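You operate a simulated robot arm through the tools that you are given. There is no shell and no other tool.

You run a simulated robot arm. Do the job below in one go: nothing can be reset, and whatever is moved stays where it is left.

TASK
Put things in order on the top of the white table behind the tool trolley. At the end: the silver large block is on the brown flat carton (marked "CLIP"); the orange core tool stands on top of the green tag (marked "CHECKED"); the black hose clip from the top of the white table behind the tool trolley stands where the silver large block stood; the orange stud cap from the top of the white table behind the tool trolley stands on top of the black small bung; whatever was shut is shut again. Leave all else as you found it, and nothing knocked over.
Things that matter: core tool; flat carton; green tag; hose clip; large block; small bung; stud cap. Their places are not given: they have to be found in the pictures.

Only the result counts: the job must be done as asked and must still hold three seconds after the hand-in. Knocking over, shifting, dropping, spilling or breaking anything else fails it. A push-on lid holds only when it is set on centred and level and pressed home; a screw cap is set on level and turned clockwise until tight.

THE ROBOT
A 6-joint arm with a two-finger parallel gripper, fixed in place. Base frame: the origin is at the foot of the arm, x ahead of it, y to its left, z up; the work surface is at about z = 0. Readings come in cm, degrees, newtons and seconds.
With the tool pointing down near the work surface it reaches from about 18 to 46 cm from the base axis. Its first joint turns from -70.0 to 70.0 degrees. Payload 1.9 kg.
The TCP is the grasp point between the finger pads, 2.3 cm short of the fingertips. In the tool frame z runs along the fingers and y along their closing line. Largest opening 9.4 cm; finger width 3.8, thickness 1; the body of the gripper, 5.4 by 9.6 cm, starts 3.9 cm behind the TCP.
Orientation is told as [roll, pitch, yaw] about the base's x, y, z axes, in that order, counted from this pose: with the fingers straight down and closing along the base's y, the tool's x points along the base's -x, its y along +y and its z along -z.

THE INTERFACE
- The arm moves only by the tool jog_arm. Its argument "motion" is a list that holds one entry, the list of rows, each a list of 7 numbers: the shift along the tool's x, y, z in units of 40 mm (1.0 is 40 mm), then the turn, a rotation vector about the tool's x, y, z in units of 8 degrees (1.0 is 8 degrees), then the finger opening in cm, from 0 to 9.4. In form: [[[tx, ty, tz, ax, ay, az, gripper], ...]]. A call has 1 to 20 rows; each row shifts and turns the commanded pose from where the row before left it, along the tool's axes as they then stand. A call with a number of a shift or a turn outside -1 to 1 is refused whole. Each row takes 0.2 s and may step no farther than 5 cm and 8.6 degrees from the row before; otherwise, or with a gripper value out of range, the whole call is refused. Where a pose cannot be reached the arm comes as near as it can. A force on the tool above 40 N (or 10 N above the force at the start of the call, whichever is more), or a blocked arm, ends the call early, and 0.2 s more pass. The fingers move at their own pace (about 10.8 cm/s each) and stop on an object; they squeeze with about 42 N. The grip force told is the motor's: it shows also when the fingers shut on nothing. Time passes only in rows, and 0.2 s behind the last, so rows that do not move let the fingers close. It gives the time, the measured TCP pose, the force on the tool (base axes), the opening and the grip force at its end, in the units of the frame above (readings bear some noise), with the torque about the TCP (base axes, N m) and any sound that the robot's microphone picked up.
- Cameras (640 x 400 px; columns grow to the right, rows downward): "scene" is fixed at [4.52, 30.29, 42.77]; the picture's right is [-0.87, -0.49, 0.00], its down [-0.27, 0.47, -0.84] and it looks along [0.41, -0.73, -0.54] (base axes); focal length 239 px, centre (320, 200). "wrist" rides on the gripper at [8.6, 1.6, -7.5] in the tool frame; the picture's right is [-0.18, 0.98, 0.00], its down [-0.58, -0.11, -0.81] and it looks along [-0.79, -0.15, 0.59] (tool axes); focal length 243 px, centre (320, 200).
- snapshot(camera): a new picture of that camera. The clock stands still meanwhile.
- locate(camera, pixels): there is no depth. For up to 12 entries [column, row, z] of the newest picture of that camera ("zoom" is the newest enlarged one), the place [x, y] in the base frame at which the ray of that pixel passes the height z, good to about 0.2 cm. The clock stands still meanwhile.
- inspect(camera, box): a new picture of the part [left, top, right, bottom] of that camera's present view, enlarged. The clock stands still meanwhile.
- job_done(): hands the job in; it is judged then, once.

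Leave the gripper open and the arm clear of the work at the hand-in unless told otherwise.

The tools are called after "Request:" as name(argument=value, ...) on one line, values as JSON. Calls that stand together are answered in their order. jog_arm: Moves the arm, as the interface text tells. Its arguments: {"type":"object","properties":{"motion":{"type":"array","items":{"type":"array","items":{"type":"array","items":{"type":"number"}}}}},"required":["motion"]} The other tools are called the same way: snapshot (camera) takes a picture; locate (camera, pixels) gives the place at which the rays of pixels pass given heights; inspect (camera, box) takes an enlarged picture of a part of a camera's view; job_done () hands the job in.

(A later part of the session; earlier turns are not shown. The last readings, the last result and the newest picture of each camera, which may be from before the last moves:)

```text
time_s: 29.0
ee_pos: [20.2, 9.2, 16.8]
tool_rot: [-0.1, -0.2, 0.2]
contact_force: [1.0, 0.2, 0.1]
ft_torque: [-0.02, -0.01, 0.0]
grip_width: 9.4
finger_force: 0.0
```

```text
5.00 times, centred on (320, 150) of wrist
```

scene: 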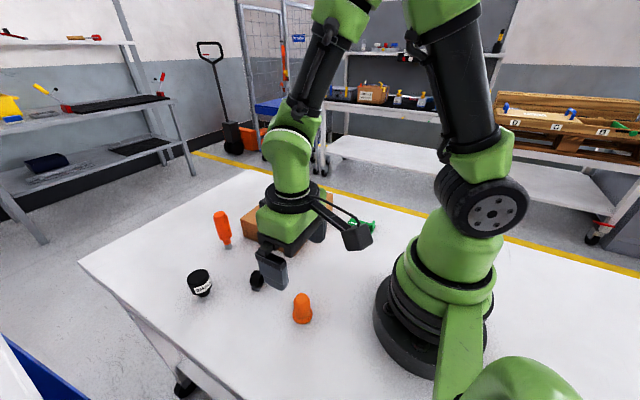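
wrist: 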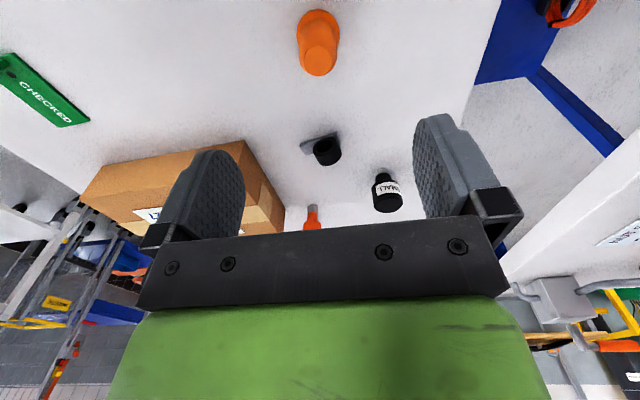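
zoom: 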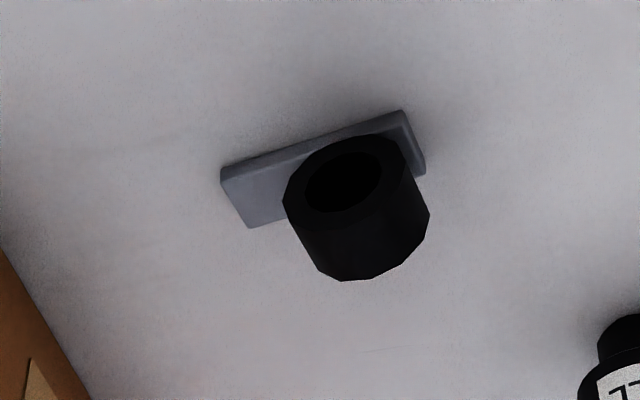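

The clip stands upright on its foot. The cap is centred at about (20.0, 9.1), with flange ø3.7, body ø2.9 and height about 5.2. I'll descend to TCP z = 3.6, which keeps the fingertips above the flange.

Request:
jog_arm(motion=[[[0.05, -0.025, 0.7, 0, 0, 0, 9.4], [0, 0, 0.9, 0, 0, 0, 9.4], [0, 0, 0.9, 0, 0, 0, 9.4], [0, 0, 0.5, 0, 0, 0, 9.4], [0, 0, 0.3, 0, 0, 0, 9.4], [0, 0, 0, 0, 0, 0, 9.4]]])

Request:
snapshot(camera="wrist")

Request:
inspect(camera="scene", box=[240, 240, 360, 340])

```text
time_s: 30.4
ee_pos: [19.93, 8.9, 3.52]
tool_rot: [-0.1, -0.1, -0.1]
contact_force: [-0.4, 0.2, -0.2]
ft_torque: [0.03, 0.01, 0.0]
grip_width: 9.41
finger_force: 0.0
```

```text
taken
```

wrist: 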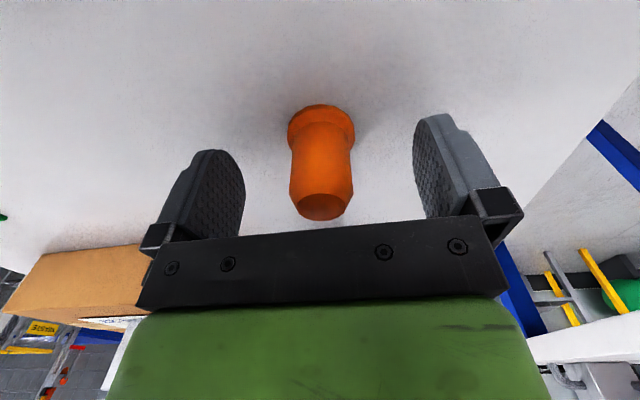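

```text
4.00 times, centred on (300, 290) of scene
```

zoom: 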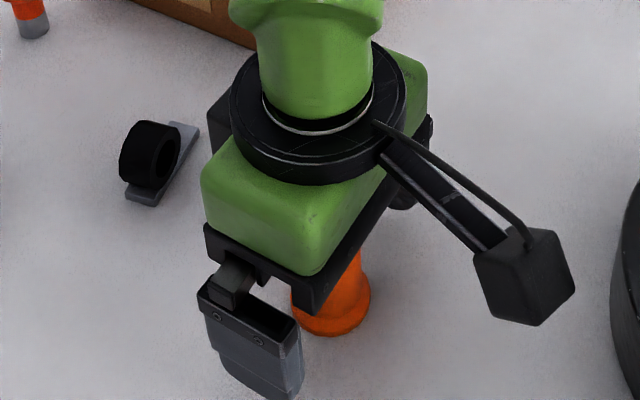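

The cap is centred between the fingers, with the tips above the flange. I'll close on it now.

Request:
jog_arm(motion=[[[0, 0, 0, 0, 0, 0, 6.0], [0, 0, 0, 0, 0, 0, 4.0], [0, 0, 0, 0, 0, 0, 1.5], [0, 0, 0, 0, 0, 0, 1.5], [0, 0, 0, 0, 0, 0, 1.5]]])

Request:
snapshot(camera="wrist")

```text
time_s: 31.6
ee_pos: [19.95, 8.93, 3.54]
tool_rot: [0.0, -0.1, -0.1]
contact_force: [0.2, -0.2, 0.0]
ft_torque: [0.0, -0.01, -0.01]
grip_width: 2.83
finger_force: 41.7
```

```text
taken
```

wrist: 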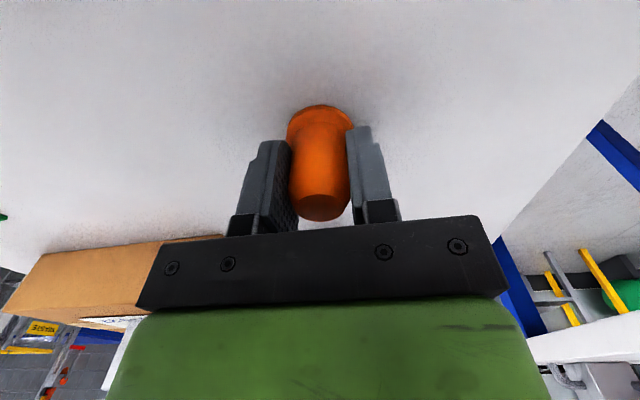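

Gripped at 2.83 cm. I'll lift 12.5 cm and carry it over the bung at about (40.25, 15.0).

Request:
jog_arm(motion=[[[0, 0, -0.3, 0, 0, 0, 1.5], [0, 0, -0.9, 0, 0, 0, 1.5], [0, 0, -0.9, 0, 0, 0, 1.5], [0, 0, -0.9, 0, 0, 0, 1.5], [-0.65, 0.19, 0, 0, 0, 0, 1.5], [-0.65, 0.19, 0, 0, 0, 0, 1.5], [-0.65, 0.19, 0, 0, 0, 0, 1.5], [-0.65, 0.19, 0, 0, 0, 0, 1.5], [-0.65, 0.19, 0, 0, 0, 0, 1.5], [-0.65, 0.19, 0, 0, 0, 0, 1.5], [-0.65, 0.19, 0, 0, 0, 0, 1.5], [-0.5, 0.19, 0, 0, 0, 0, 1.5], [0, 0, 0, 0, 0, 0, 1.5]]])

Request:
snapshot(camera="wrist")

Request:
snapshot(camera="scene")

```text
time_s: 34.4
ee_pos: [40.11, 15.09, 15.64]
tool_rot: [0.0, -0.1, 0.0]
contact_force: [0.5, -0.8, -0.3]
ft_torque: [0.01, -0.02, 0.01]
grip_width: 2.83
finger_force: 42.1
```

```text
taken
```

wrist: 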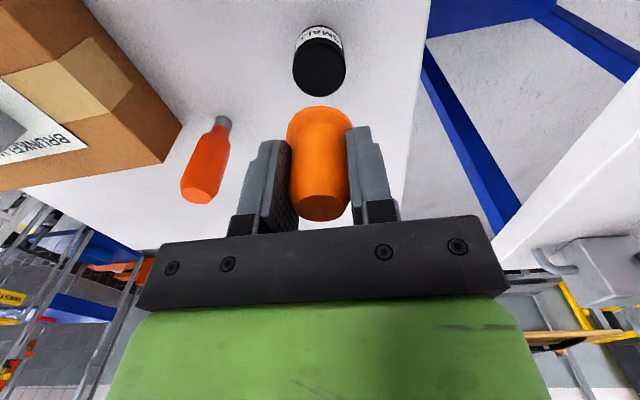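

```text
taken
```

scene: 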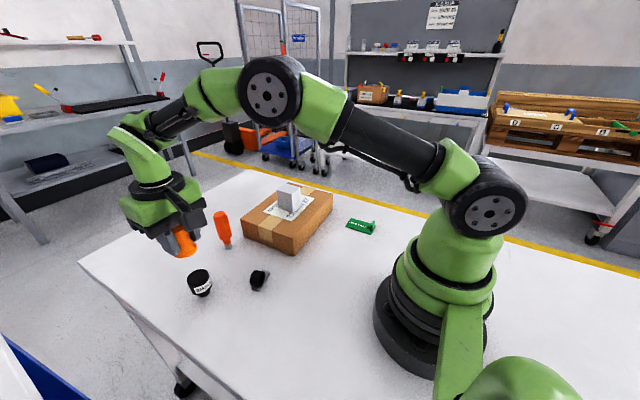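

Both cap and bung are in view. I'll zoom in on the bung to refine its centre and height.

Request:
inspect(camera="wrist", box=[270, 15, 370, 115])

```text
4.00 times, centred on (320, 65) of wrist
```

zoom: 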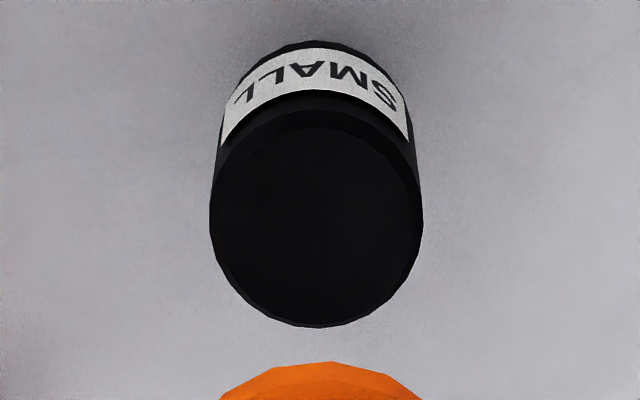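

I'll locate the bung's top disc: left (210,228), right (423,222), far edge (318,327), near edge (316,112), centre (317,220).

Request:
locate(camera="zoom", pixels=[[317, 220, 4.5], [317, 220, 5], [317, 220, 5.5], [210, 228, 5], [423, 222, 5], [318, 327, 5], [316, 112, 5]])

Request:
inspect(camera="scene", box=[170, 255, 230, 305])

```text
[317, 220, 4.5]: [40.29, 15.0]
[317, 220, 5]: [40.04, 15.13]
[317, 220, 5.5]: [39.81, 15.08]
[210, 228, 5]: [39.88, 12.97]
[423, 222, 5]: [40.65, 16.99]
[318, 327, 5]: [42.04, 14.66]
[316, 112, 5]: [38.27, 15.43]
```

```text
8.00 times, centred on (200, 280) of scene
```

zoom: 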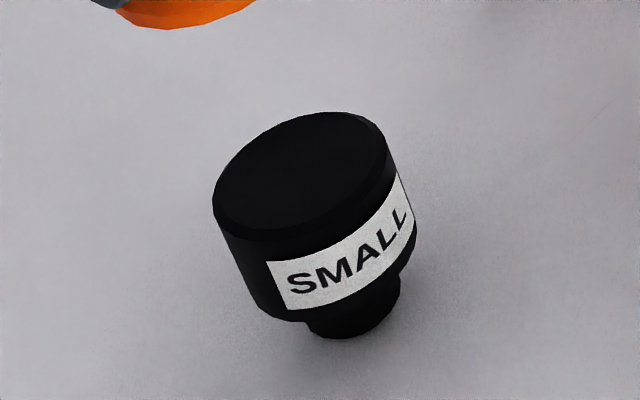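

The bung's top is centred at about (40.2, 15.05) with its top at z≈5. I'll lower the cap to about 0.7 cm above it.

Request:
jog_arm(motion=[[[-0.02, 0, 0.5, 0, 0, 0, 1.5], [0, 0, 0.6, 0, 0, 0, 1.5], [0, 0, 0.3, 0, 0, 0, 1.5], [0, 0, 0.12, 0, 0, 0, 1.5], [0, 0, 0, 0, 0, 0, 1.5]]])

Request:
inspect(camera="scene", box=[150, 210, 250, 310])

Request:
inspect(camera="wrist", box=[240, 50, 400, 230])

```text
time_s: 35.6
ee_pos: [40.21, 15.02, 9.45]
tool_rot: [-0.1, -0.2, 0.0]
contact_force: [0.0, 0.6, 0.1]
ft_torque: [0.02, -0.01, 0.02]
grip_width: 2.77
finger_force: 41.5
```

```text
4.00 times, centred on (200, 260) of scene
```

zoom: 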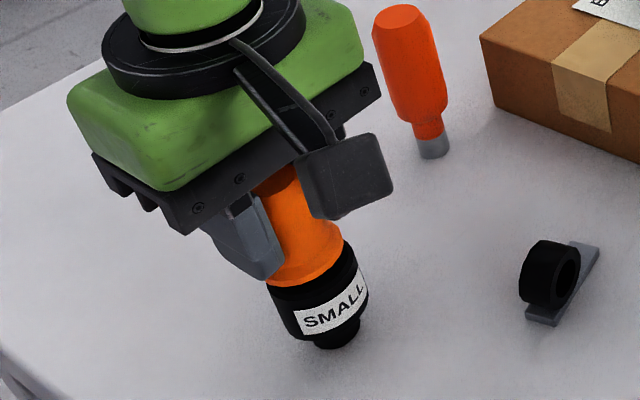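

```text
2.22 times, centred on (320, 140) of wrist
```

zoom: 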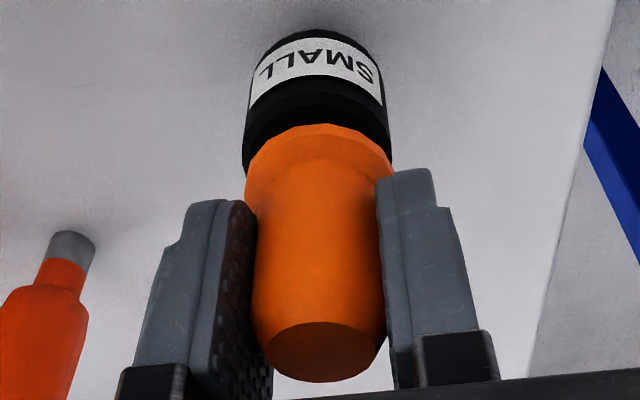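

The cap looks aligned over the bung. I'll step down carefully with 0.2 cm per call.

Request:
jog_arm(motion=[[[0, 0, 0.05, 0, 0, 0, 1.5], [0, 0, 0.04, 0, 0, 0, 1.5]]])

```text
time_s: 36.2
ee_pos: [40.23, 15.25, 9.22]
tool_rot: [0.0, -0.1, 0.0]
contact_force: [0.4, -0.3, -0.4]
ft_torque: [-0.05, 0.02, 0.01]
grip_width: 2.79
finger_force: 42.3
```

No contact yet, so I'll go further.

Request:
jog_arm(motion=[[[0, 0, 0.04, 0, 0, 0, 1.5], [0, 0, 0.03, 0, 0, 0, 1.5]]])

```text
time_s: 36.8
ee_pos: [40.16, 15.22, 8.95]
tool_rot: [0.0, -0.2, 0.0]
contact_force: [-1.2, -0.2, 0.8]
ft_torque: [0.04, -0.01, 0.02]
grip_width: 2.77
finger_force: 42.2
```

Still free. I'll use smaller steps now.

Request:
jog_arm(motion=[[[0, 0, 0.025, 0, 0, 0, 1.5], [0, 0, 0, 0, 0, 0, 1.5]]])

```text
time_s: 37.4
ee_pos: [40.26, 15.2, 8.94]
tool_rot: [0.0, -0.2, 0.0]
contact_force: [-2.6, 0.4, 13.3]
ft_torque: [-0.04, 0.2, -0.01]
grip_width: 2.75
finger_force: 42.2
```

Contact is 13 N at z≈8.9, so the cap is on the bung. I'll check the picture before releasing.

Request:
inspect(camera="wrist", box=[240, 50, 400, 230])

Request:
inspect(camera="scene", box=[150, 210, 250, 310])

```text
2.22 times, centred on (320, 140) of wrist
```

zoom: 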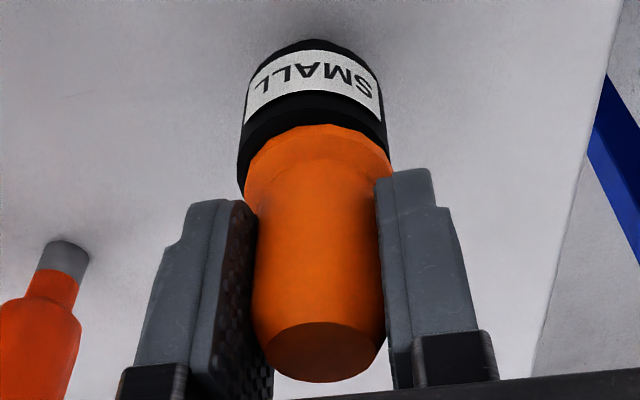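

```text
4.00 times, centred on (200, 260) of scene
```

zoom: 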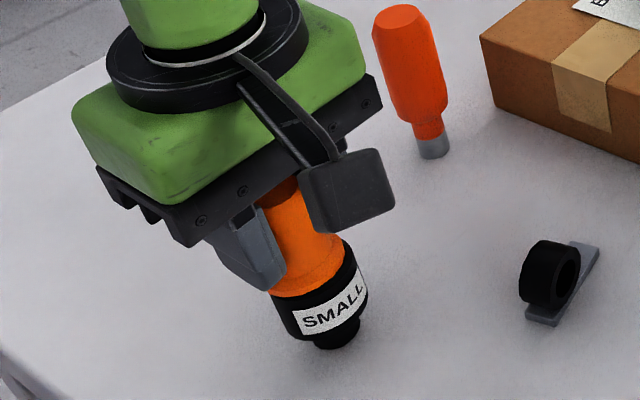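

The cap is well over the bung (about 0.2 cm off centre) and the bung is upright. I'll ease off slightly and release gradually.

Request:
jog_arm(motion=[[[0, 0, -0.008, 0, 0, 0, 1.5], [0, 0, 0, 0, 0, 0, 3.0], [0, 0, 0, 0, 0, 0, 3.4], [0, 0, 0, 0, 0, 0, 4.2], [0, 0, 0, 0, 0, 0, 6.0], [0, 0, 0, 0, 0, 0, 8.0]]])

Request:
snapshot(camera="wrist")

```text
time_s: 38.8
ee_pos: [40.12, 15.04, 8.91]
tool_rot: [0.0, -0.1, 0.0]
contact_force: [0.6, 0.4, -0.6]
ft_torque: [0.01, 0.02, 0.03]
grip_width: 7.98
finger_force: 0.1
```

```text
taken
```

wrist: 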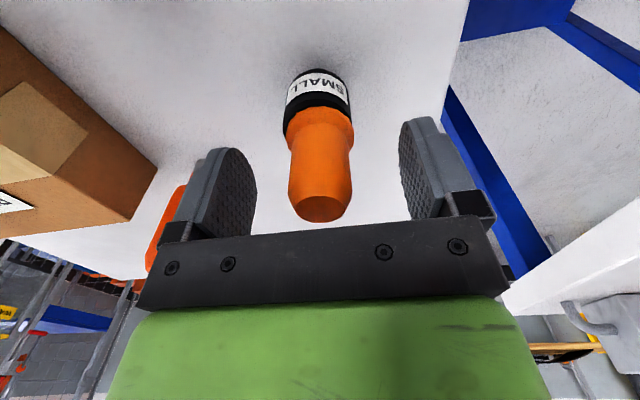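

The cap stands on the bung. I'll rise 12 cm and move toward the core tool, stopping at (40, 3, 21) to look.

Request:
jog_arm(motion=[[[0, 0, -0.4, 0, 0, 0, 8.0], [0, 0, -0.8, 0, 0, 0, 8.0], [0, 0, -0.9, 0, 0, 0, 8.0], [0, 0, -0.9, 0, 0, 0, 8.0], [0, -0.75, 0, 0, 0, 0, 6.5], [0, -0.75, 0, 0, 0, 0, 6.5], [0, -0.75, 0, 0, 0, 0, 6.5], [0, -0.75, 0, 0, 0, 0, 6.5]]])

Request:
snapshot(camera="wrist")

Request:
inspect(camera="scene", box=[150, 170, 350, 310])

```text
time_s: 40.6
ee_pos: [40.19, 3.11, 20.9]
tool_rot: [0.0, -0.1, 0.1]
contact_force: [0.4, -0.2, -0.3]
ft_torque: [-0.02, 0.0, -0.01]
grip_width: 6.52
finger_force: 0.0
```

```text
taken
```

wrist: 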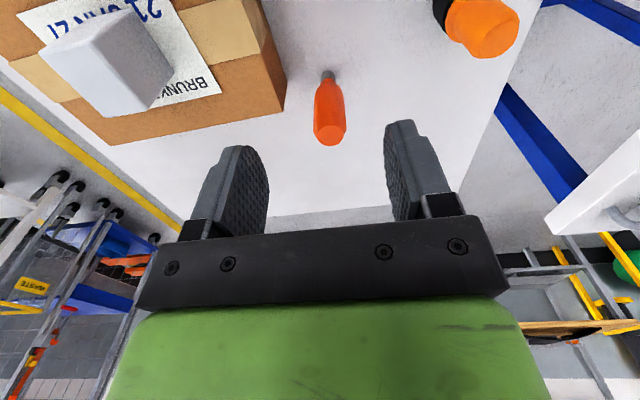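

```text
2.86 times, centred on (250, 240) of scene
```

zoom: 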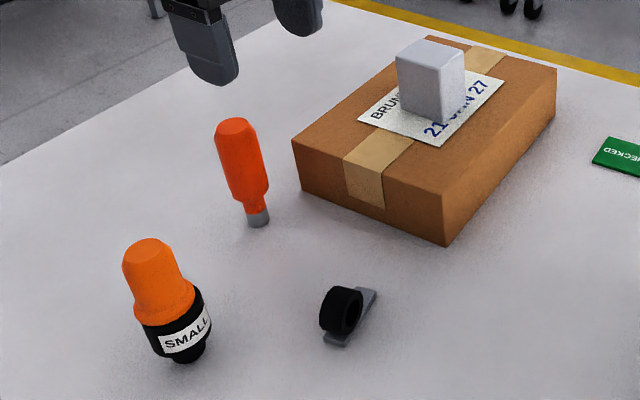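

Everything placed so far stands well. I'll zoom in on the core tool from the wrist to refine its centre.

Request:
inspect(camera="wrist", box=[280, 55, 380, 155])

```text
4.00 times, centred on (330, 105) of wrist
```

zoom: 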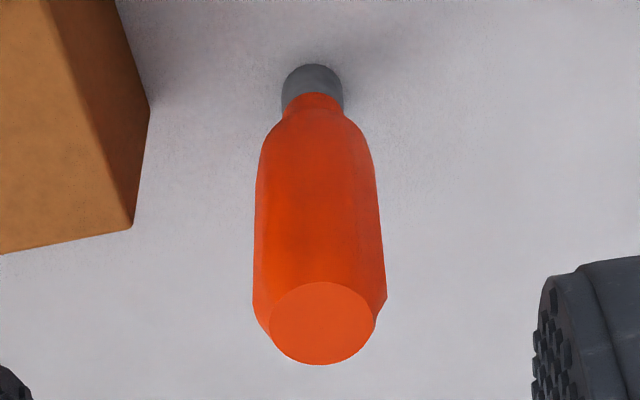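

I'll locate the base near edge (311,64), base sides (281,92) and (343,92), top disc centre (322,323) and shoulder edges (253,303) and (387,299).

Request:
locate(camera="zoom", pixels=[[311, 64, 0], [281, 92, 0], [343, 92, 0], [322, 323, 9.5], [322, 323, 10], [322, 323, 10.5], [253, 303, 9], [387, 299, 9], [270, 323, 10], [374, 323, 10], [258, 170, 4], [375, 168, 4]])

```text
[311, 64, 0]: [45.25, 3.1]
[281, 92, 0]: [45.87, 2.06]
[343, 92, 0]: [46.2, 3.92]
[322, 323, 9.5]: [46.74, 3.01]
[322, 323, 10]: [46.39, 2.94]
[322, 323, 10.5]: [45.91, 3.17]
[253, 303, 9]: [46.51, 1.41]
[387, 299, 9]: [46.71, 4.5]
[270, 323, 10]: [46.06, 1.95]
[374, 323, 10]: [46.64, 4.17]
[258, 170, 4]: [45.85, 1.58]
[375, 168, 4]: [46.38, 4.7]
```

The tool is centred at (46.2, 3.03), handle ø3.05, about 10.1 tall. I'll move above it at z≈17 with the opening at 6.0, so the -y finger stays clear of the carton, and check the reach.

Request:
jog_arm(motion=[[[-0.5, -0.01, 0, 0, 0, 0, 6.0], [-0.5, -0.01, 0, 0, 0, 0, 6.0], [-0.5, 0, 0.45, 0, 0, 0, 6.0], [0, 0, 0.5, 0, 0, 0, 6.0], [0, 0, 0, 0, 0, 0, 6.0]]])

Request:
snapshot(camera="wrist")

```text
time_s: 41.8
ee_pos: [45.47, 3.08, 17.06]
tool_rot: [-0.1, -0.1, 0.1]
contact_force: [0.3, 0.2, -0.4]
ft_torque: [0.03, 0.02, 0.03]
grip_width: 6.02
finger_force: 0.0
out of reach, approached as far as the arm can: row 3
```

```text
taken
```

wrist: 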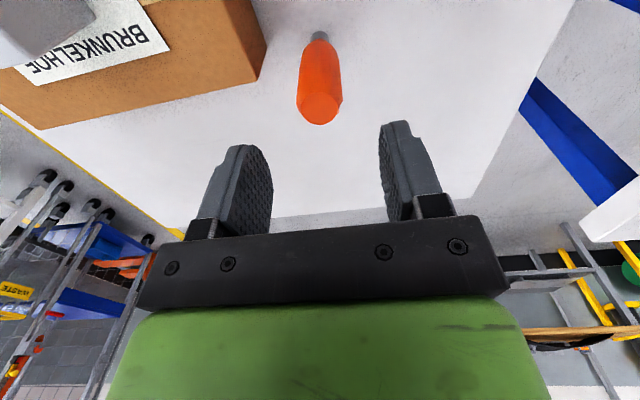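

At this height the arm stops at x = 45.5. That's still fine, because the pads are 3.8 cm wide. I'll descend in stages around the handle and check the reach.

Request:
jog_arm(motion=[[[0, 0, 0.6, 0, 0, 0, 6.0], [0, 0, 0.5, 0, 0, 0, 6.0], [0, 0, 0, 0, 0, 0, 6.0]]])

Request:
snapshot(camera="wrist")

```text
time_s: 42.6
ee_pos: [45.92, 3.19, 12.65]
tool_rot: [-0.1, 0.0, 0.0]
contact_force: [-0.8, 0.6, 0.5]
ft_torque: [-0.02, 0.03, -0.03]
grip_width: 6.01
finger_force: 0.2
out of reach, approached as far as the arm can: row 1
```

```text
taken
```

wrist: 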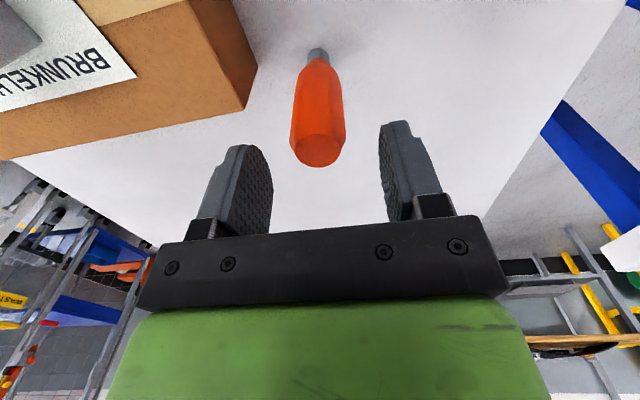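

At lower heights the reach improves (x = 45.9 now). The handle is centred between the fingers at column ~318. I'll continue down to z≈7.2.

Request:
jog_arm(motion=[[[0, -0.02, 0.4, 0, 0, 0, 6.0], [0, 0, 0.4, 0, 0, 0, 6.0], [0, 0, 0.4, 0, 0, 0, 6.0], [0, 0, 0.15, 0, 0, 0, 6.0], [0, 0, 0, 0, 0, 0, 6.0]]])

Request:
snapshot(camera="wrist")

Request:
inspect(camera="scene", box=[160, 150, 300, 280])

```text
time_s: 43.8
ee_pos: [45.79, 3.04, 7.24]
tool_rot: [0.0, 0.1, 0.0]
contact_force: [-0.4, -0.3, -0.2]
ft_torque: [-0.01, 0.01, -0.01]
grip_width: 5.97
finger_force: 0.1
```

```text
taken
```

wrist: 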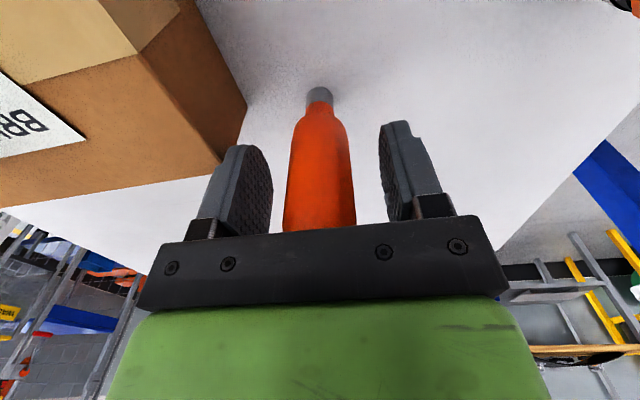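

```text
3.08 times, centred on (230, 215) of scene
```

zoom: 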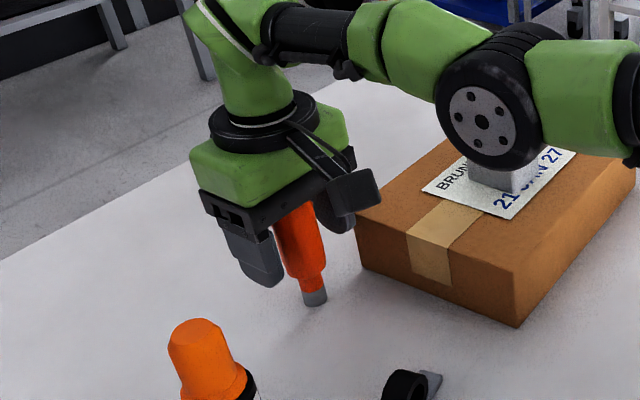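

The handle is centred between the fingers and the tips clear the carton. I'll close gently on the handle.

Request:
jog_arm(motion=[[[0, 0, 0, 0, 0, 0, 4.5], [0, 0, 0, 0, 0, 0, 3.6], [0, 0, 0, 0, 0, 0, 1.8], [0, 0, 0, 0, 0, 0, 1.8], [0, 0, 0, 0, 0, 0, 1.8]]])

Request:
snapshot(camera="wrist")

```text
time_s: 45.0
ee_pos: [45.91, 3.04, 7.29]
tool_rot: [0.0, -0.1, -0.1]
contact_force: [-0.1, 0.4, 0.2]
ft_torque: [0.0, -0.02, -0.04]
grip_width: 3.12
finger_force: 42.0
```

```text
taken
```

wrist: 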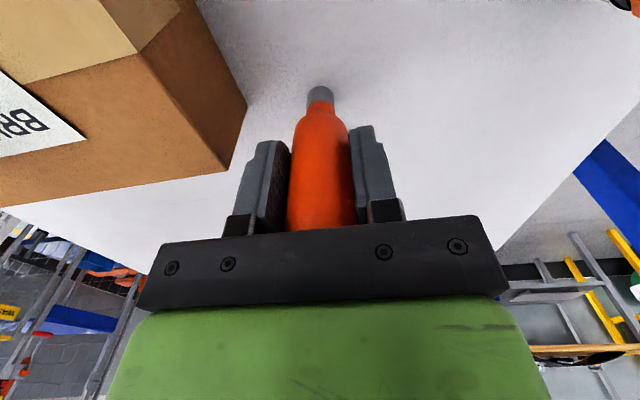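

Gripped at 3.12 cm. I'll lift straight first, then keep rising while drawing back in x, since the reach shrinks higher up.

Request:
jog_arm(motion=[[[0, 0, -0.2, 0, 0, 0, 1.8], [0.05, 0, -0.5, 0, 0, 0, 1.8], [0.3, 0, -0.7, 0, 0, 0, 1.8], [0.3, 0, -0.7, 0, 0, 0, 1.8], [0.3, 0, -0.65, 0, 0, 0, 1.8], [0, 0, 0, 0, 0, 0, 1.8]]])

Request:
snapshot(camera="wrist")

Request:
snapshot(camera="scene")

```text
time_s: 46.4
ee_pos: [45.41, 3.32, 18.68]
tool_rot: [0.0, 0.0, 0.0]
contact_force: [0.7, -0.3, 0.3]
ft_torque: [-0.03, 0.03, 0.0]
grip_width: 3.11
finger_force: 42.0
out of reach, approached as far as the arm can: row 3, 4, 5
```

```text
taken
```

wrist: 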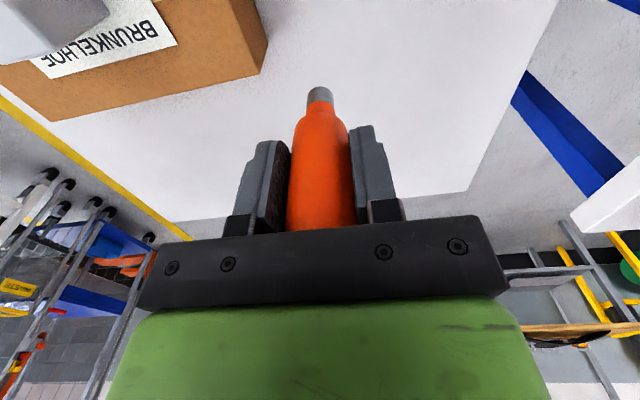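

```text
taken
```

scene: 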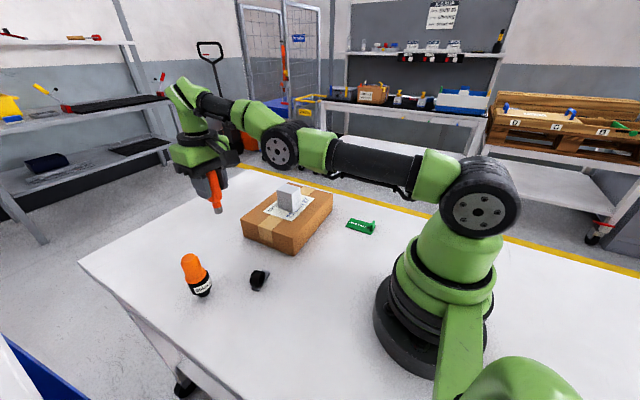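

The tool is held well, but the arm is still stretched (x = 45.4, z = 18.7). I'll draw straight back in x with a couple of rows to see how it responds.

Request:
jog_arm(motion=[[[0.3, 0, 0, 0, 0, 0, 1.8], [0.3, 0, 0, 0, 0, 0, 1.8], [0, 0, 0, 0, 0, 0, 1.8]]])

```text
time_s: 47.2
ee_pos: [45.35, 3.3, 18.63]
tool_rot: [0.0, 0.0, 0.0]
contact_force: [0.4, -0.3, -1.3]
ft_torque: [0.02, -0.01, 0.03]
grip_width: 3.09
finger_force: 42.2
out of reach, approached as far as the arm can: row 1, 2
```

The arm seems caught in the fully stretched pose. Lower down it had more reach, so I'll go down a little and then draw back.

Request:
jog_arm(motion=[[[0, 0, 0.25, 0, 0, 0, 1.8], [0, 0, 0.25, 0, 0, 0, 1.8], [0, 0, 0, 0, 0, 0, 1.8]]])

```text
time_s: 48.0
ee_pos: [45.67, 3.3, 16.48]
tool_rot: [-0.1, 0.0, 0.0]
contact_force: [0.4, -0.6, -0.7]
ft_torque: [-0.01, 0.01, 0.01]
grip_width: 3.1
finger_force: 41.9
```

It responds now. I'll draw back in small x steps while descending slightly.

Request:
jog_arm(motion=[[[0.1, 0, 0.15, 0, 0, 0, 1.8], [0.15, 0, 0.1, 0, 0, 0, 1.8], [0, 0, 0, 0, 0, 0, 1.8]]])

```text
time_s: 48.8
ee_pos: [45.59, 3.34, 15.71]
tool_rot: [0.0, 0.1, 0.0]
contact_force: [0.0, -1.4, -0.9]
ft_torque: [-0.02, -0.03, 0.0]
grip_width: 3.08
finger_force: 41.8
out of reach, approached as far as the arm can: row 1, 2
```

It's a stretched-elbow effect. I'll go straight down further, to z≈10, where the elbow bends more, and then draw back from there.

Request:
jog_arm(motion=[[[0, 0, 0.35, 0, 0, 0, 1.8], [0, 0, 0.35, 0, 0, 0, 1.8], [0, 0, 0.35, 0, 0, 0, 1.8], [0, 0, 0.35, 0, 0, 0, 1.8], [0, 0, 0, 0, 0, 0, 1.8]]])

Request:
snapshot(camera="scene")

```text
time_s: 50.0
ee_pos: [46.02, 3.41, 9.97]
tool_rot: [0.0, 0.0, 0.0]
contact_force: [-1.0, 0.2, -0.5]
ft_torque: [0.03, 0.02, 0.03]
grip_width: 3.1
finger_force: 41.9
out of reach, approached as far as the arm can: row 3
```

```text
taken
```

scene: 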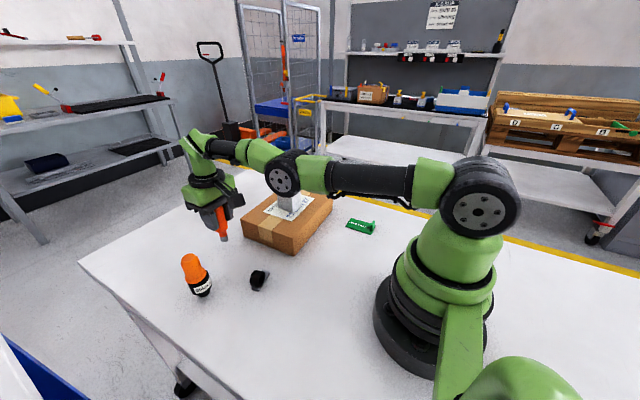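

The arm is locked at a straight elbow, so I need to bend it. I'll swing the fingers inward by 8° per row about the tool's y while moving the TCP inward. That asks mainly for wrist and elbow rotation. The tool hangs 2.7 cm clear of the table and nothing is in the way inward.

Request:
jog_arm(motion=[[[0.8, 0, 0, 0, 0.9, 0, 1.8], [0.8, 0, 0, 0, 0.9, 0, 1.8], [0, 0, 0, 0, 0, 0, 1.8]]])

Request:
snapshot(camera="scene")

```text
time_s: 50.8
ee_pos: [41.78, 3.52, 10.34]
tool_rot: [0.0, 14.4, -0.1]
contact_force: [0.5, 0.8, -0.5]
ft_torque: [-0.01, -0.01, 0.0]
grip_width: 3.12
finger_force: 42.3
out of reach, approached as far as the arm can: row 1, 2
```

```text
taken
```

scene: 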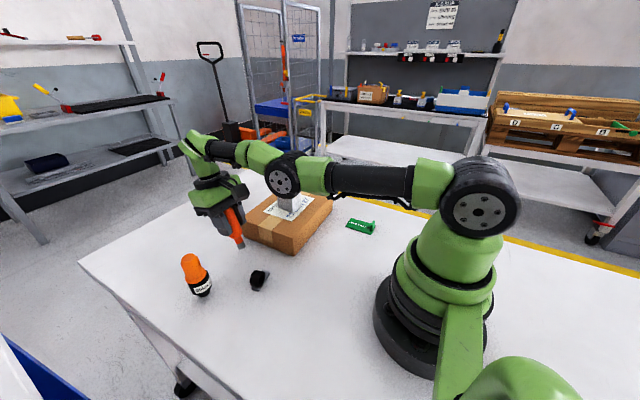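

The TCP came in to x = 41.8 with a 14.4° tilt. I'll try a pure inward move of 2 cm now.

Request:
jog_arm(motion=[[[0.24, 0, 0.06, 0, 0, 0, 1.8], [0.24, 0, 0.06, 0, 0, 0, 1.8], [0, 0, 0, 0, 0, 0, 1.8]]])

```text
time_s: 51.6
ee_pos: [41.74, 3.62, 10.4]
tool_rot: [0.0, 14.5, 0.0]
contact_force: [0.1, -0.2, -0.7]
ft_torque: [-0.02, -0.02, -0.02]
grip_width: 3.1
finger_force: 40.9
out of reach, approached as far as the arm can: row 1, 2
```

It's still stuck. I'll look closely at the arm's elbow to see which way it's bent.

Request:
inspect(camera="scene", box=[160, 100, 540, 330])

Request:
snapshot(camera="wrist")

```text
1.68 times, centred on (350, 215) of scene
```

zoom: 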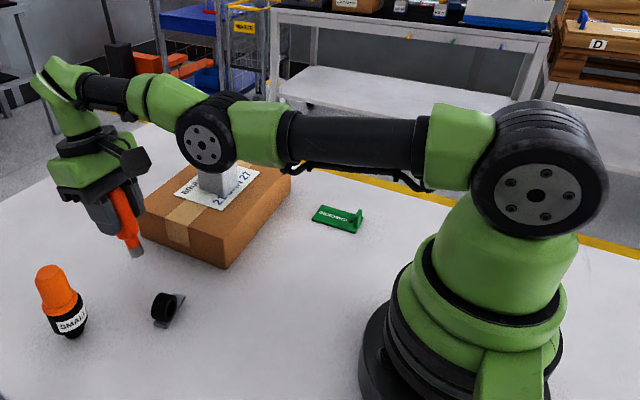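

```text
taken
```

wrist: 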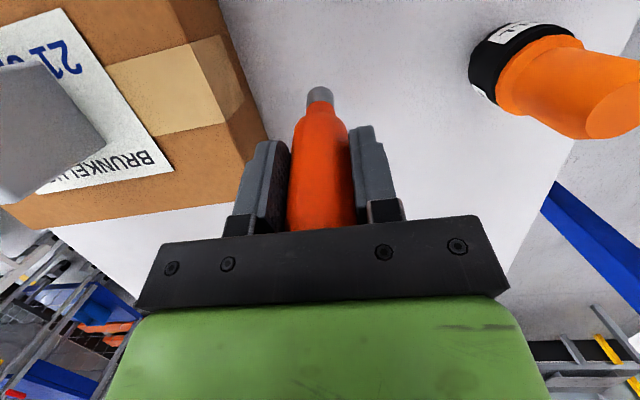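

The upper arm slopes down more than the forearm, so the elbow has gone slightly past straight and is held at its stop. To bring it back over the top, I'll first ask for a small outward stretch (0.5 cm twice). Then I'll swing the fingers inward about the wrist without any extra radial pull.

Request:
jog_arm(motion=[[[-0.12, 0, -0.03, 0, 0, 0, 1.8], [-0.12, 0, -0.03, 0, 0, 0, 1.8], [0.5, 0, 0, 0, 0.9, 0, 1.8], [0.5, 0, 0, 0, 0.9, 0, 1.8], [0, 0, 0, 0, 0, 0, 1.8]]])

```text
time_s: 52.8
ee_pos: [38.0, 3.67, 11.7]
tool_rot: [-0.1, 28.8, 0.1]
contact_force: [0.6, 0.1, -1.6]
ft_torque: [-0.01, 0.03, 0.02]
grip_width: 3.11
finger_force: 41.8
out of reach, approached as far as the arm can: row 1, 2
```

The outward rows reached their limit as expected and the swings went through. I'll try a 1 cm inward move now.

Request:
jog_arm(motion=[[[0.11, 0, 0.06, 0, 0, 0, 1.8], [0.11, 0, 0.06, 0, 0, 0, 1.8], [0, 0, 0, 0, 0, 0, 1.8]]])

Request:
inspect(camera="scene", box=[160, 100, 540, 330])

```text
time_s: 53.6
ee_pos: [37.0, 3.66, 11.55]
tool_rot: [0.0, 28.7, 0.0]
contact_force: [-0.5, -0.8, 0.3]
ft_torque: [-0.03, 0.0, -0.02]
grip_width: 3.1
finger_force: 42.2
```

```text
1.68 times, centred on (350, 215) of scene
```

zoom: 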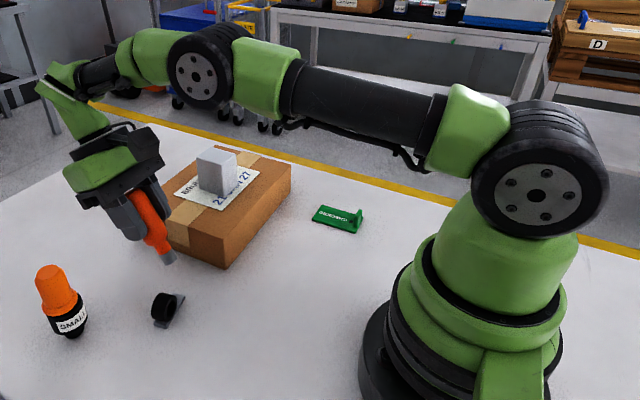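

The elbow is properly bent upward again. I'll raise 5 cm, come in 7 cm, and turn the tilt back to level.

Request:
jog_arm(motion=[[[0.3, 0, -0.55, 0, 0, 0, 1.8], [0.3, 0, -0.55, 0, 0, 0, 1.8], [0.51, 0, 0.28, 0, 0, 0, 1.8], [0.51, 0, 0.28, 0, 0, 0, 1.8], [0.51, 0, 0.28, 0, 0, 0, 1.8], [0, 0, 0, 0, 0, 0, 1.8]]])

```text
time_s: 55.0
ee_pos: [30.08, 3.65, 16.62]
tool_rot: [-0.1, 28.7, 0.0]
contact_force: [0.3, -0.2, -0.3]
ft_torque: [0.01, -0.01, 0.02]
grip_width: 3.1
finger_force: 42.6
```

That works as commanded. Next I'll bring the tool back to vertical with four rows of -7.2°.

Request:
jog_arm(motion=[[[0, 0, 0, 0, -0.9, 0, 1.8], [0, 0, 0, 0, -0.9, 0, 1.8], [0, 0, 0, 0, -0.9, 0, 1.8], [0, 0, 0, 0, -0.9, 0, 1.8], [0, 0, 0, 0, 0, 0, 1.8]]])

Request:
snapshot(camera="wrist")

Request:
snapshot(camera="scene")

```text
time_s: 56.2
ee_pos: [30.19, 3.7, 16.71]
tool_rot: [0.0, -0.2, 0.0]
contact_force: [-0.5, -0.4, -0.5]
ft_torque: [0.03, 0.02, -0.03]
grip_width: 3.09
finger_force: 42.0
```

```text
taken
```

wrist: 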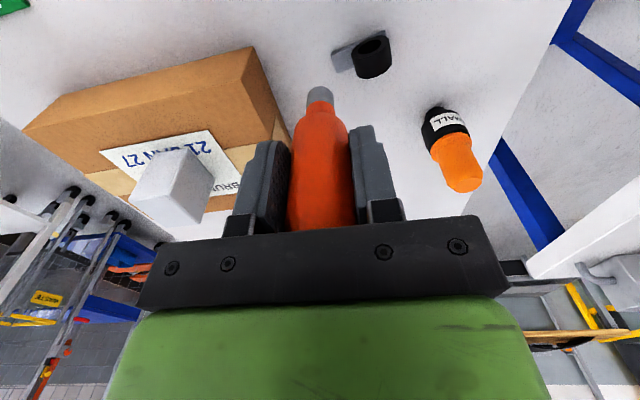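

```text
taken
```

scene: 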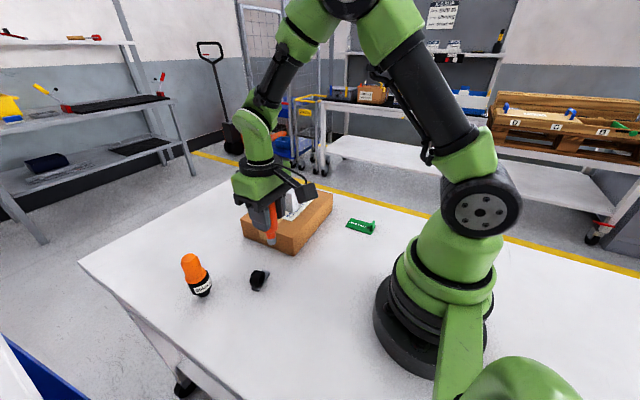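

The tool is upright in the grip. I'll carry it over the tag, TCP to (20.5, -20.9), staying at z≈16.7.

Request:
jog_arm(motion=[[[0.3, -0.77, 0, 0, 0, 0, 1.8], [0.3, -0.77, 0, 0, 0, 0, 1.8], [0.3, -0.77, 0, 0, 0, 0, 1.8], [0.3, -0.77, 0, 0, 0, 0, 1.8], [0.3, -0.77, 0, 0, 0, 0, 1.8], [0.3, -0.77, 0, 0, 0, 0, 1.8], [0.3, -0.77, 0, 0, 0, 0, 1.8], [0.3, -0.77, 0, 0, 0, 0, 1.8], [0, 0, 0, 0, 0, 0, 1.8]]])

Request:
snapshot(camera="wrist")

Request:
inspect(camera="scene", box=[290, 130, 450, 260])

```text
time_s: 58.2
ee_pos: [20.61, -21.11, 16.58]
tool_rot: [0.1, 0.0, 0.1]
contact_force: [-0.3, 0.7, -0.6]
ft_torque: [0.03, -0.01, 0.02]
grip_width: 3.09
finger_force: 41.9
```

```text
taken
```

wrist: 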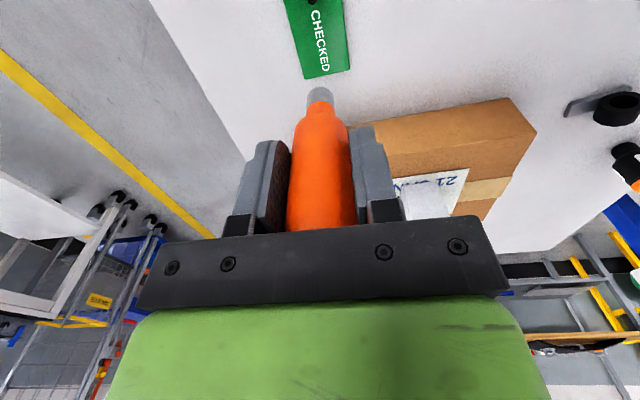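

```text
3.08 times, centred on (370, 195) of scene
```

zoom: 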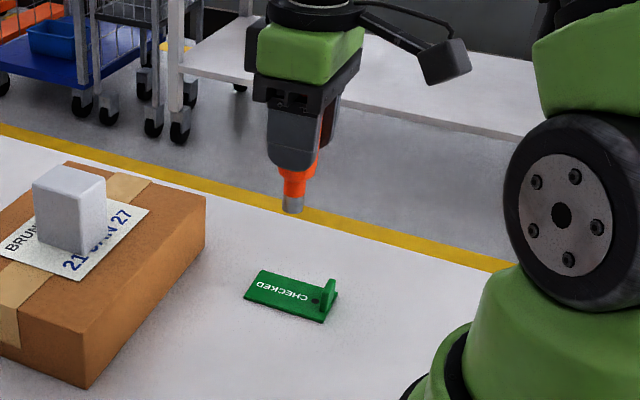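

I'll zoom the wrist view on the tag and the tool tip.

Request:
inspect(camera="wrist", box=[260, 0, 380, 120])

```text
3.33 times, centred on (320, 60) of wrist
```

zoom: 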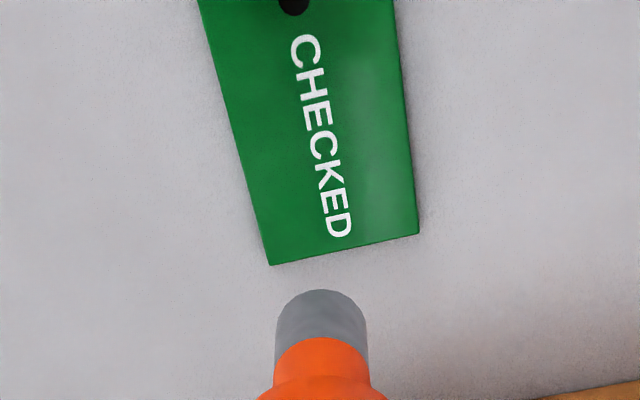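

I'll locate the tag's far corners (268,265), (418,233), the edge points (199,2), (391,2) and the hole (293,5). I also want the tool tip's near edge (321,290) and sides (277,318), (367,318) at z≈9.3.

Request:
locate(camera="zoom", pixels=[[268, 265, 0.4], [418, 233, 0.4], [199, 2, 0.4], [391, 2, 0.4], [293, 5, 0.4], [321, 290, 9.3], [277, 315, 9.3], [366, 315, 9.3], [346, 140, 0.4]])

```text
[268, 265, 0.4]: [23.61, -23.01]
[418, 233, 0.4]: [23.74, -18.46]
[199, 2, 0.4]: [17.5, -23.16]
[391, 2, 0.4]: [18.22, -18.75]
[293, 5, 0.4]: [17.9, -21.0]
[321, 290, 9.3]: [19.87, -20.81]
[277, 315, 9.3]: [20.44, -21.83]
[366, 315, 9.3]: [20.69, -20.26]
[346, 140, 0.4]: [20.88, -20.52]
```

The tip is centred at about (20.75, -21.0). The tag's free flat area is x 18.5–23.7, y -23 to -18.5, so the target is (20.9, -20.8). I'll shift slightly and lower to about 0.8 cm above the tag.

Request:
jog_arm(motion=[[[-0.04, 0.045, 0.4, 0, 0, 0, 1.8], [0, 0, 0.7, 0, 0, 0, 1.8], [0, 0, 0.6, 0, 0, 0, 1.8], [0, 0, 0.3, 0, 0, 0, 1.8], [0, 0, 0, 0, 0, 0, 1.8]]])

Request:
inspect(camera="wrist", box=[240, 0, 400, 200])

Request:
inspect(camera="scene", box=[310, 160, 430, 260])

```text
time_s: 59.4
ee_pos: [20.72, -20.76, 8.54]
tool_rot: [0.1, -0.1, 0.0]
contact_force: [0.1, 0.4, -0.6]
ft_torque: [0.03, -0.01, -0.01]
grip_width: 3.12
finger_force: 41.7
```

```text
2.00 times, centred on (320, 100) of wrist
```

zoom: 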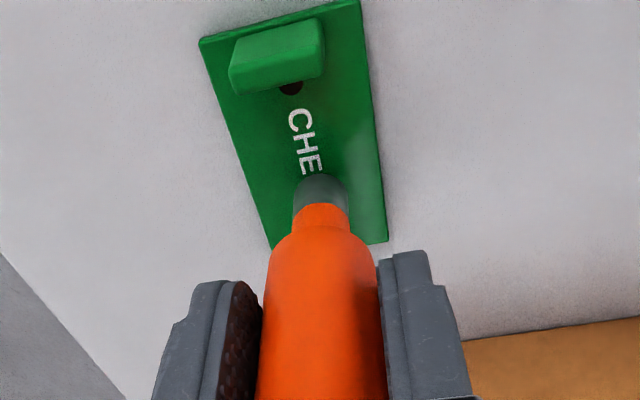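

```text
4.00 times, centred on (370, 210) of scene
```

zoom: 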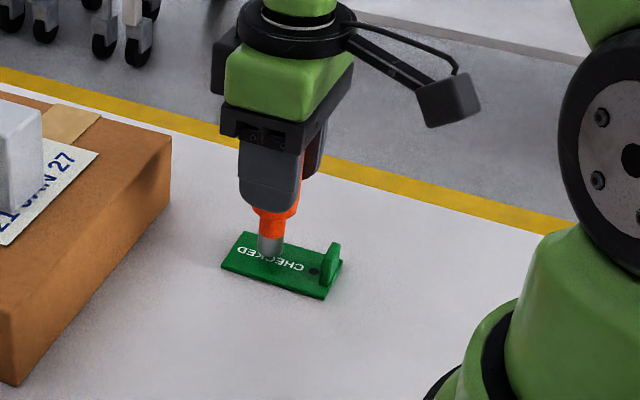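

The tip is over the middle of the plate and clear of the tab. I'll take small steps down.

Request:
jog_arm(motion=[[[0, 0, 0.05, 0, 0, 0, 1.8], [0, 0, 0.05, 0, 0, 0, 1.8]]])

```text
time_s: 60.0
ee_pos: [20.85, -20.99, 8.15]
tool_rot: [0.0, -0.1, 0.0]
contact_force: [-0.3, -0.5, -0.3]
ft_torque: [0.03, 0.0, -0.03]
grip_width: 3.1
finger_force: 42.2
```

No contact at 8.15. I'll keep stepping.

Request:
jog_arm(motion=[[[0, 0, 0.03, 0, 0, 0, 1.8], [0, 0, 0.03, 0, 0, 0, 1.8]]])

```text
time_s: 60.6
ee_pos: [20.84, -20.73, 7.86]
tool_rot: [-0.1, -0.1, 0.0]
contact_force: [-0.4, -0.5, -0.8]
ft_torque: [-0.02, 0.0, 0.01]
grip_width: 3.11
finger_force: 42.3
```

Still free. I'll go slightly lower.

Request:
jog_arm(motion=[[[0, 0, 0.025, 0, 0, 0, 1.8], [0, 0, 0, 0, 0, 0, 1.8]]])

```text
time_s: 61.2
ee_pos: [20.71, -20.82, 7.93]
tool_rot: [0.1, -0.1, 0.0]
contact_force: [0.2, 1.0, -0.3]
ft_torque: [0.01, 0.01, 0.0]
grip_width: 3.1
finger_force: 42.5
```

No contact yet, so one more small step.

Request:
jog_arm(motion=[[[0, 0, 0.02, 0, 0, 0, 1.8], [0, 0, 0, 0, 0, 0, 1.8]]])

```text
time_s: 61.8
ee_pos: [20.8, -20.83, 7.88]
tool_rot: [0.0, -0.2, 0.1]
contact_force: [0.3, 0.2, -1.0]
ft_torque: [-0.02, 0.01, -0.02]
grip_width: 3.09
finger_force: 41.9
```

Still free. I'll step again.

Request:
jog_arm(motion=[[[0, 0, 0.02, 0, 0, 0, 1.8], [0, 0, 0, 0, 0, 0, 1.8]]])

```text
time_s: 62.4
ee_pos: [20.71, -20.74, 7.78]
tool_rot: [0.0, 0.0, 0.0]
contact_force: [-0.2, -1.1, -1.1]
ft_torque: [-0.02, 0.01, -0.04]
grip_width: 3.11
finger_force: 42.0
```

And another step.

Request:
jog_arm(motion=[[[0, 0, 0.02, 0, 0, 0, 1.8], [0, 0, 0, 0, 0, 0, 1.8]]])

```text
time_s: 63.0
ee_pos: [20.79, -20.85, 7.72]
tool_rot: [0.0, -0.1, -0.1]
contact_force: [-0.7, 1.4, 2.8]
ft_torque: [0.04, -0.01, 0.02]
grip_width: 3.09
finger_force: 41.8
```

First contact (2.8 N). A tiny bit more, to seat it flat.

Request:
jog_arm(motion=[[[0, 0, 0.01, 0, 0, 0, 1.8], [0, 0, 0, 0, 0, 0, 1.8]]])

Request:
inspect(camera="scene", box=[330, 190, 400, 250])

Request:
inspect(camera="wrist", box=[240, 0, 400, 200])

```text
time_s: 63.6
ee_pos: [20.73, -20.72, 7.61]
tool_rot: [0.0, -0.1, -0.1]
contact_force: [1.0, 0.3, 7.9]
ft_torque: [0.0, -0.03, 0.0]
grip_width: 3.11
finger_force: 42.4
```

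```text
6.67 times, centred on (365, 220) of scene
```

zoom: 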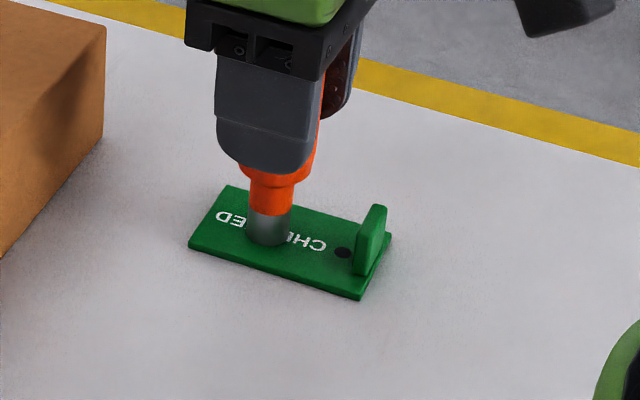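

```text
2.00 times, centred on (320, 100) of wrist
```

zoom: 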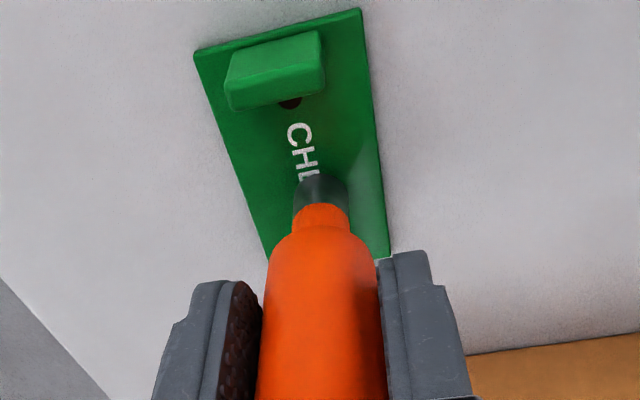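

The tip rests in the middle of the tag at 7.9 N. I'll release gently.

Request:
jog_arm(motion=[[[0, 0, -0.004, 0, 0, 0, 1.8], [0, 0, 0, 0, 0, 0, 3.2], [0, 0, 0, 0, 0, 0, 3.4], [0, 0, 0, 0, 0, 0, 4.0], [0, 0, 0, 0, 0, 0, 5.5], [0, 0, 0, 0, 0, 0, 7.5]]])

Request:
snapshot(camera="wrist")

Request:
inspect(camera="scene", box=[310, 150, 430, 260])

```text
time_s: 65.0
ee_pos: [20.87, -20.75, 7.69]
tool_rot: [0.1, 0.0, 0.0]
contact_force: [-0.3, -0.4, 0.0]
ft_torque: [0.01, -0.01, -0.02]
grip_width: 7.49
finger_force: 0.0
```

```text
taken
```

wrist: 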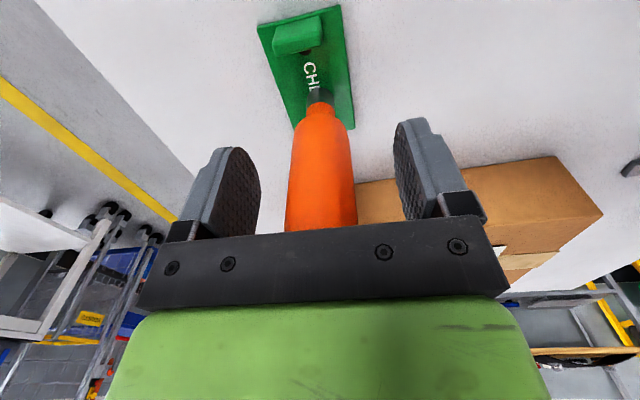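

```text
3.64 times, centred on (370, 205) of scene
```

zoom: 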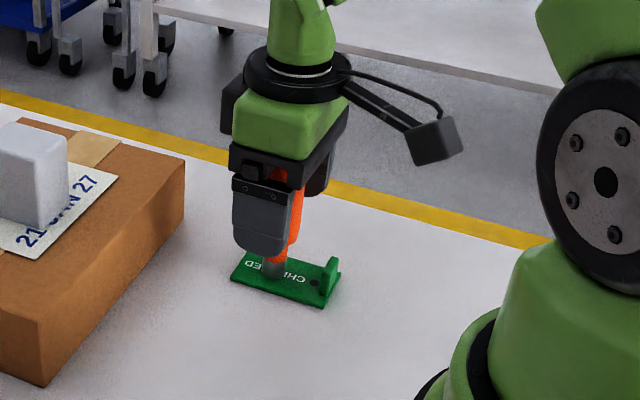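

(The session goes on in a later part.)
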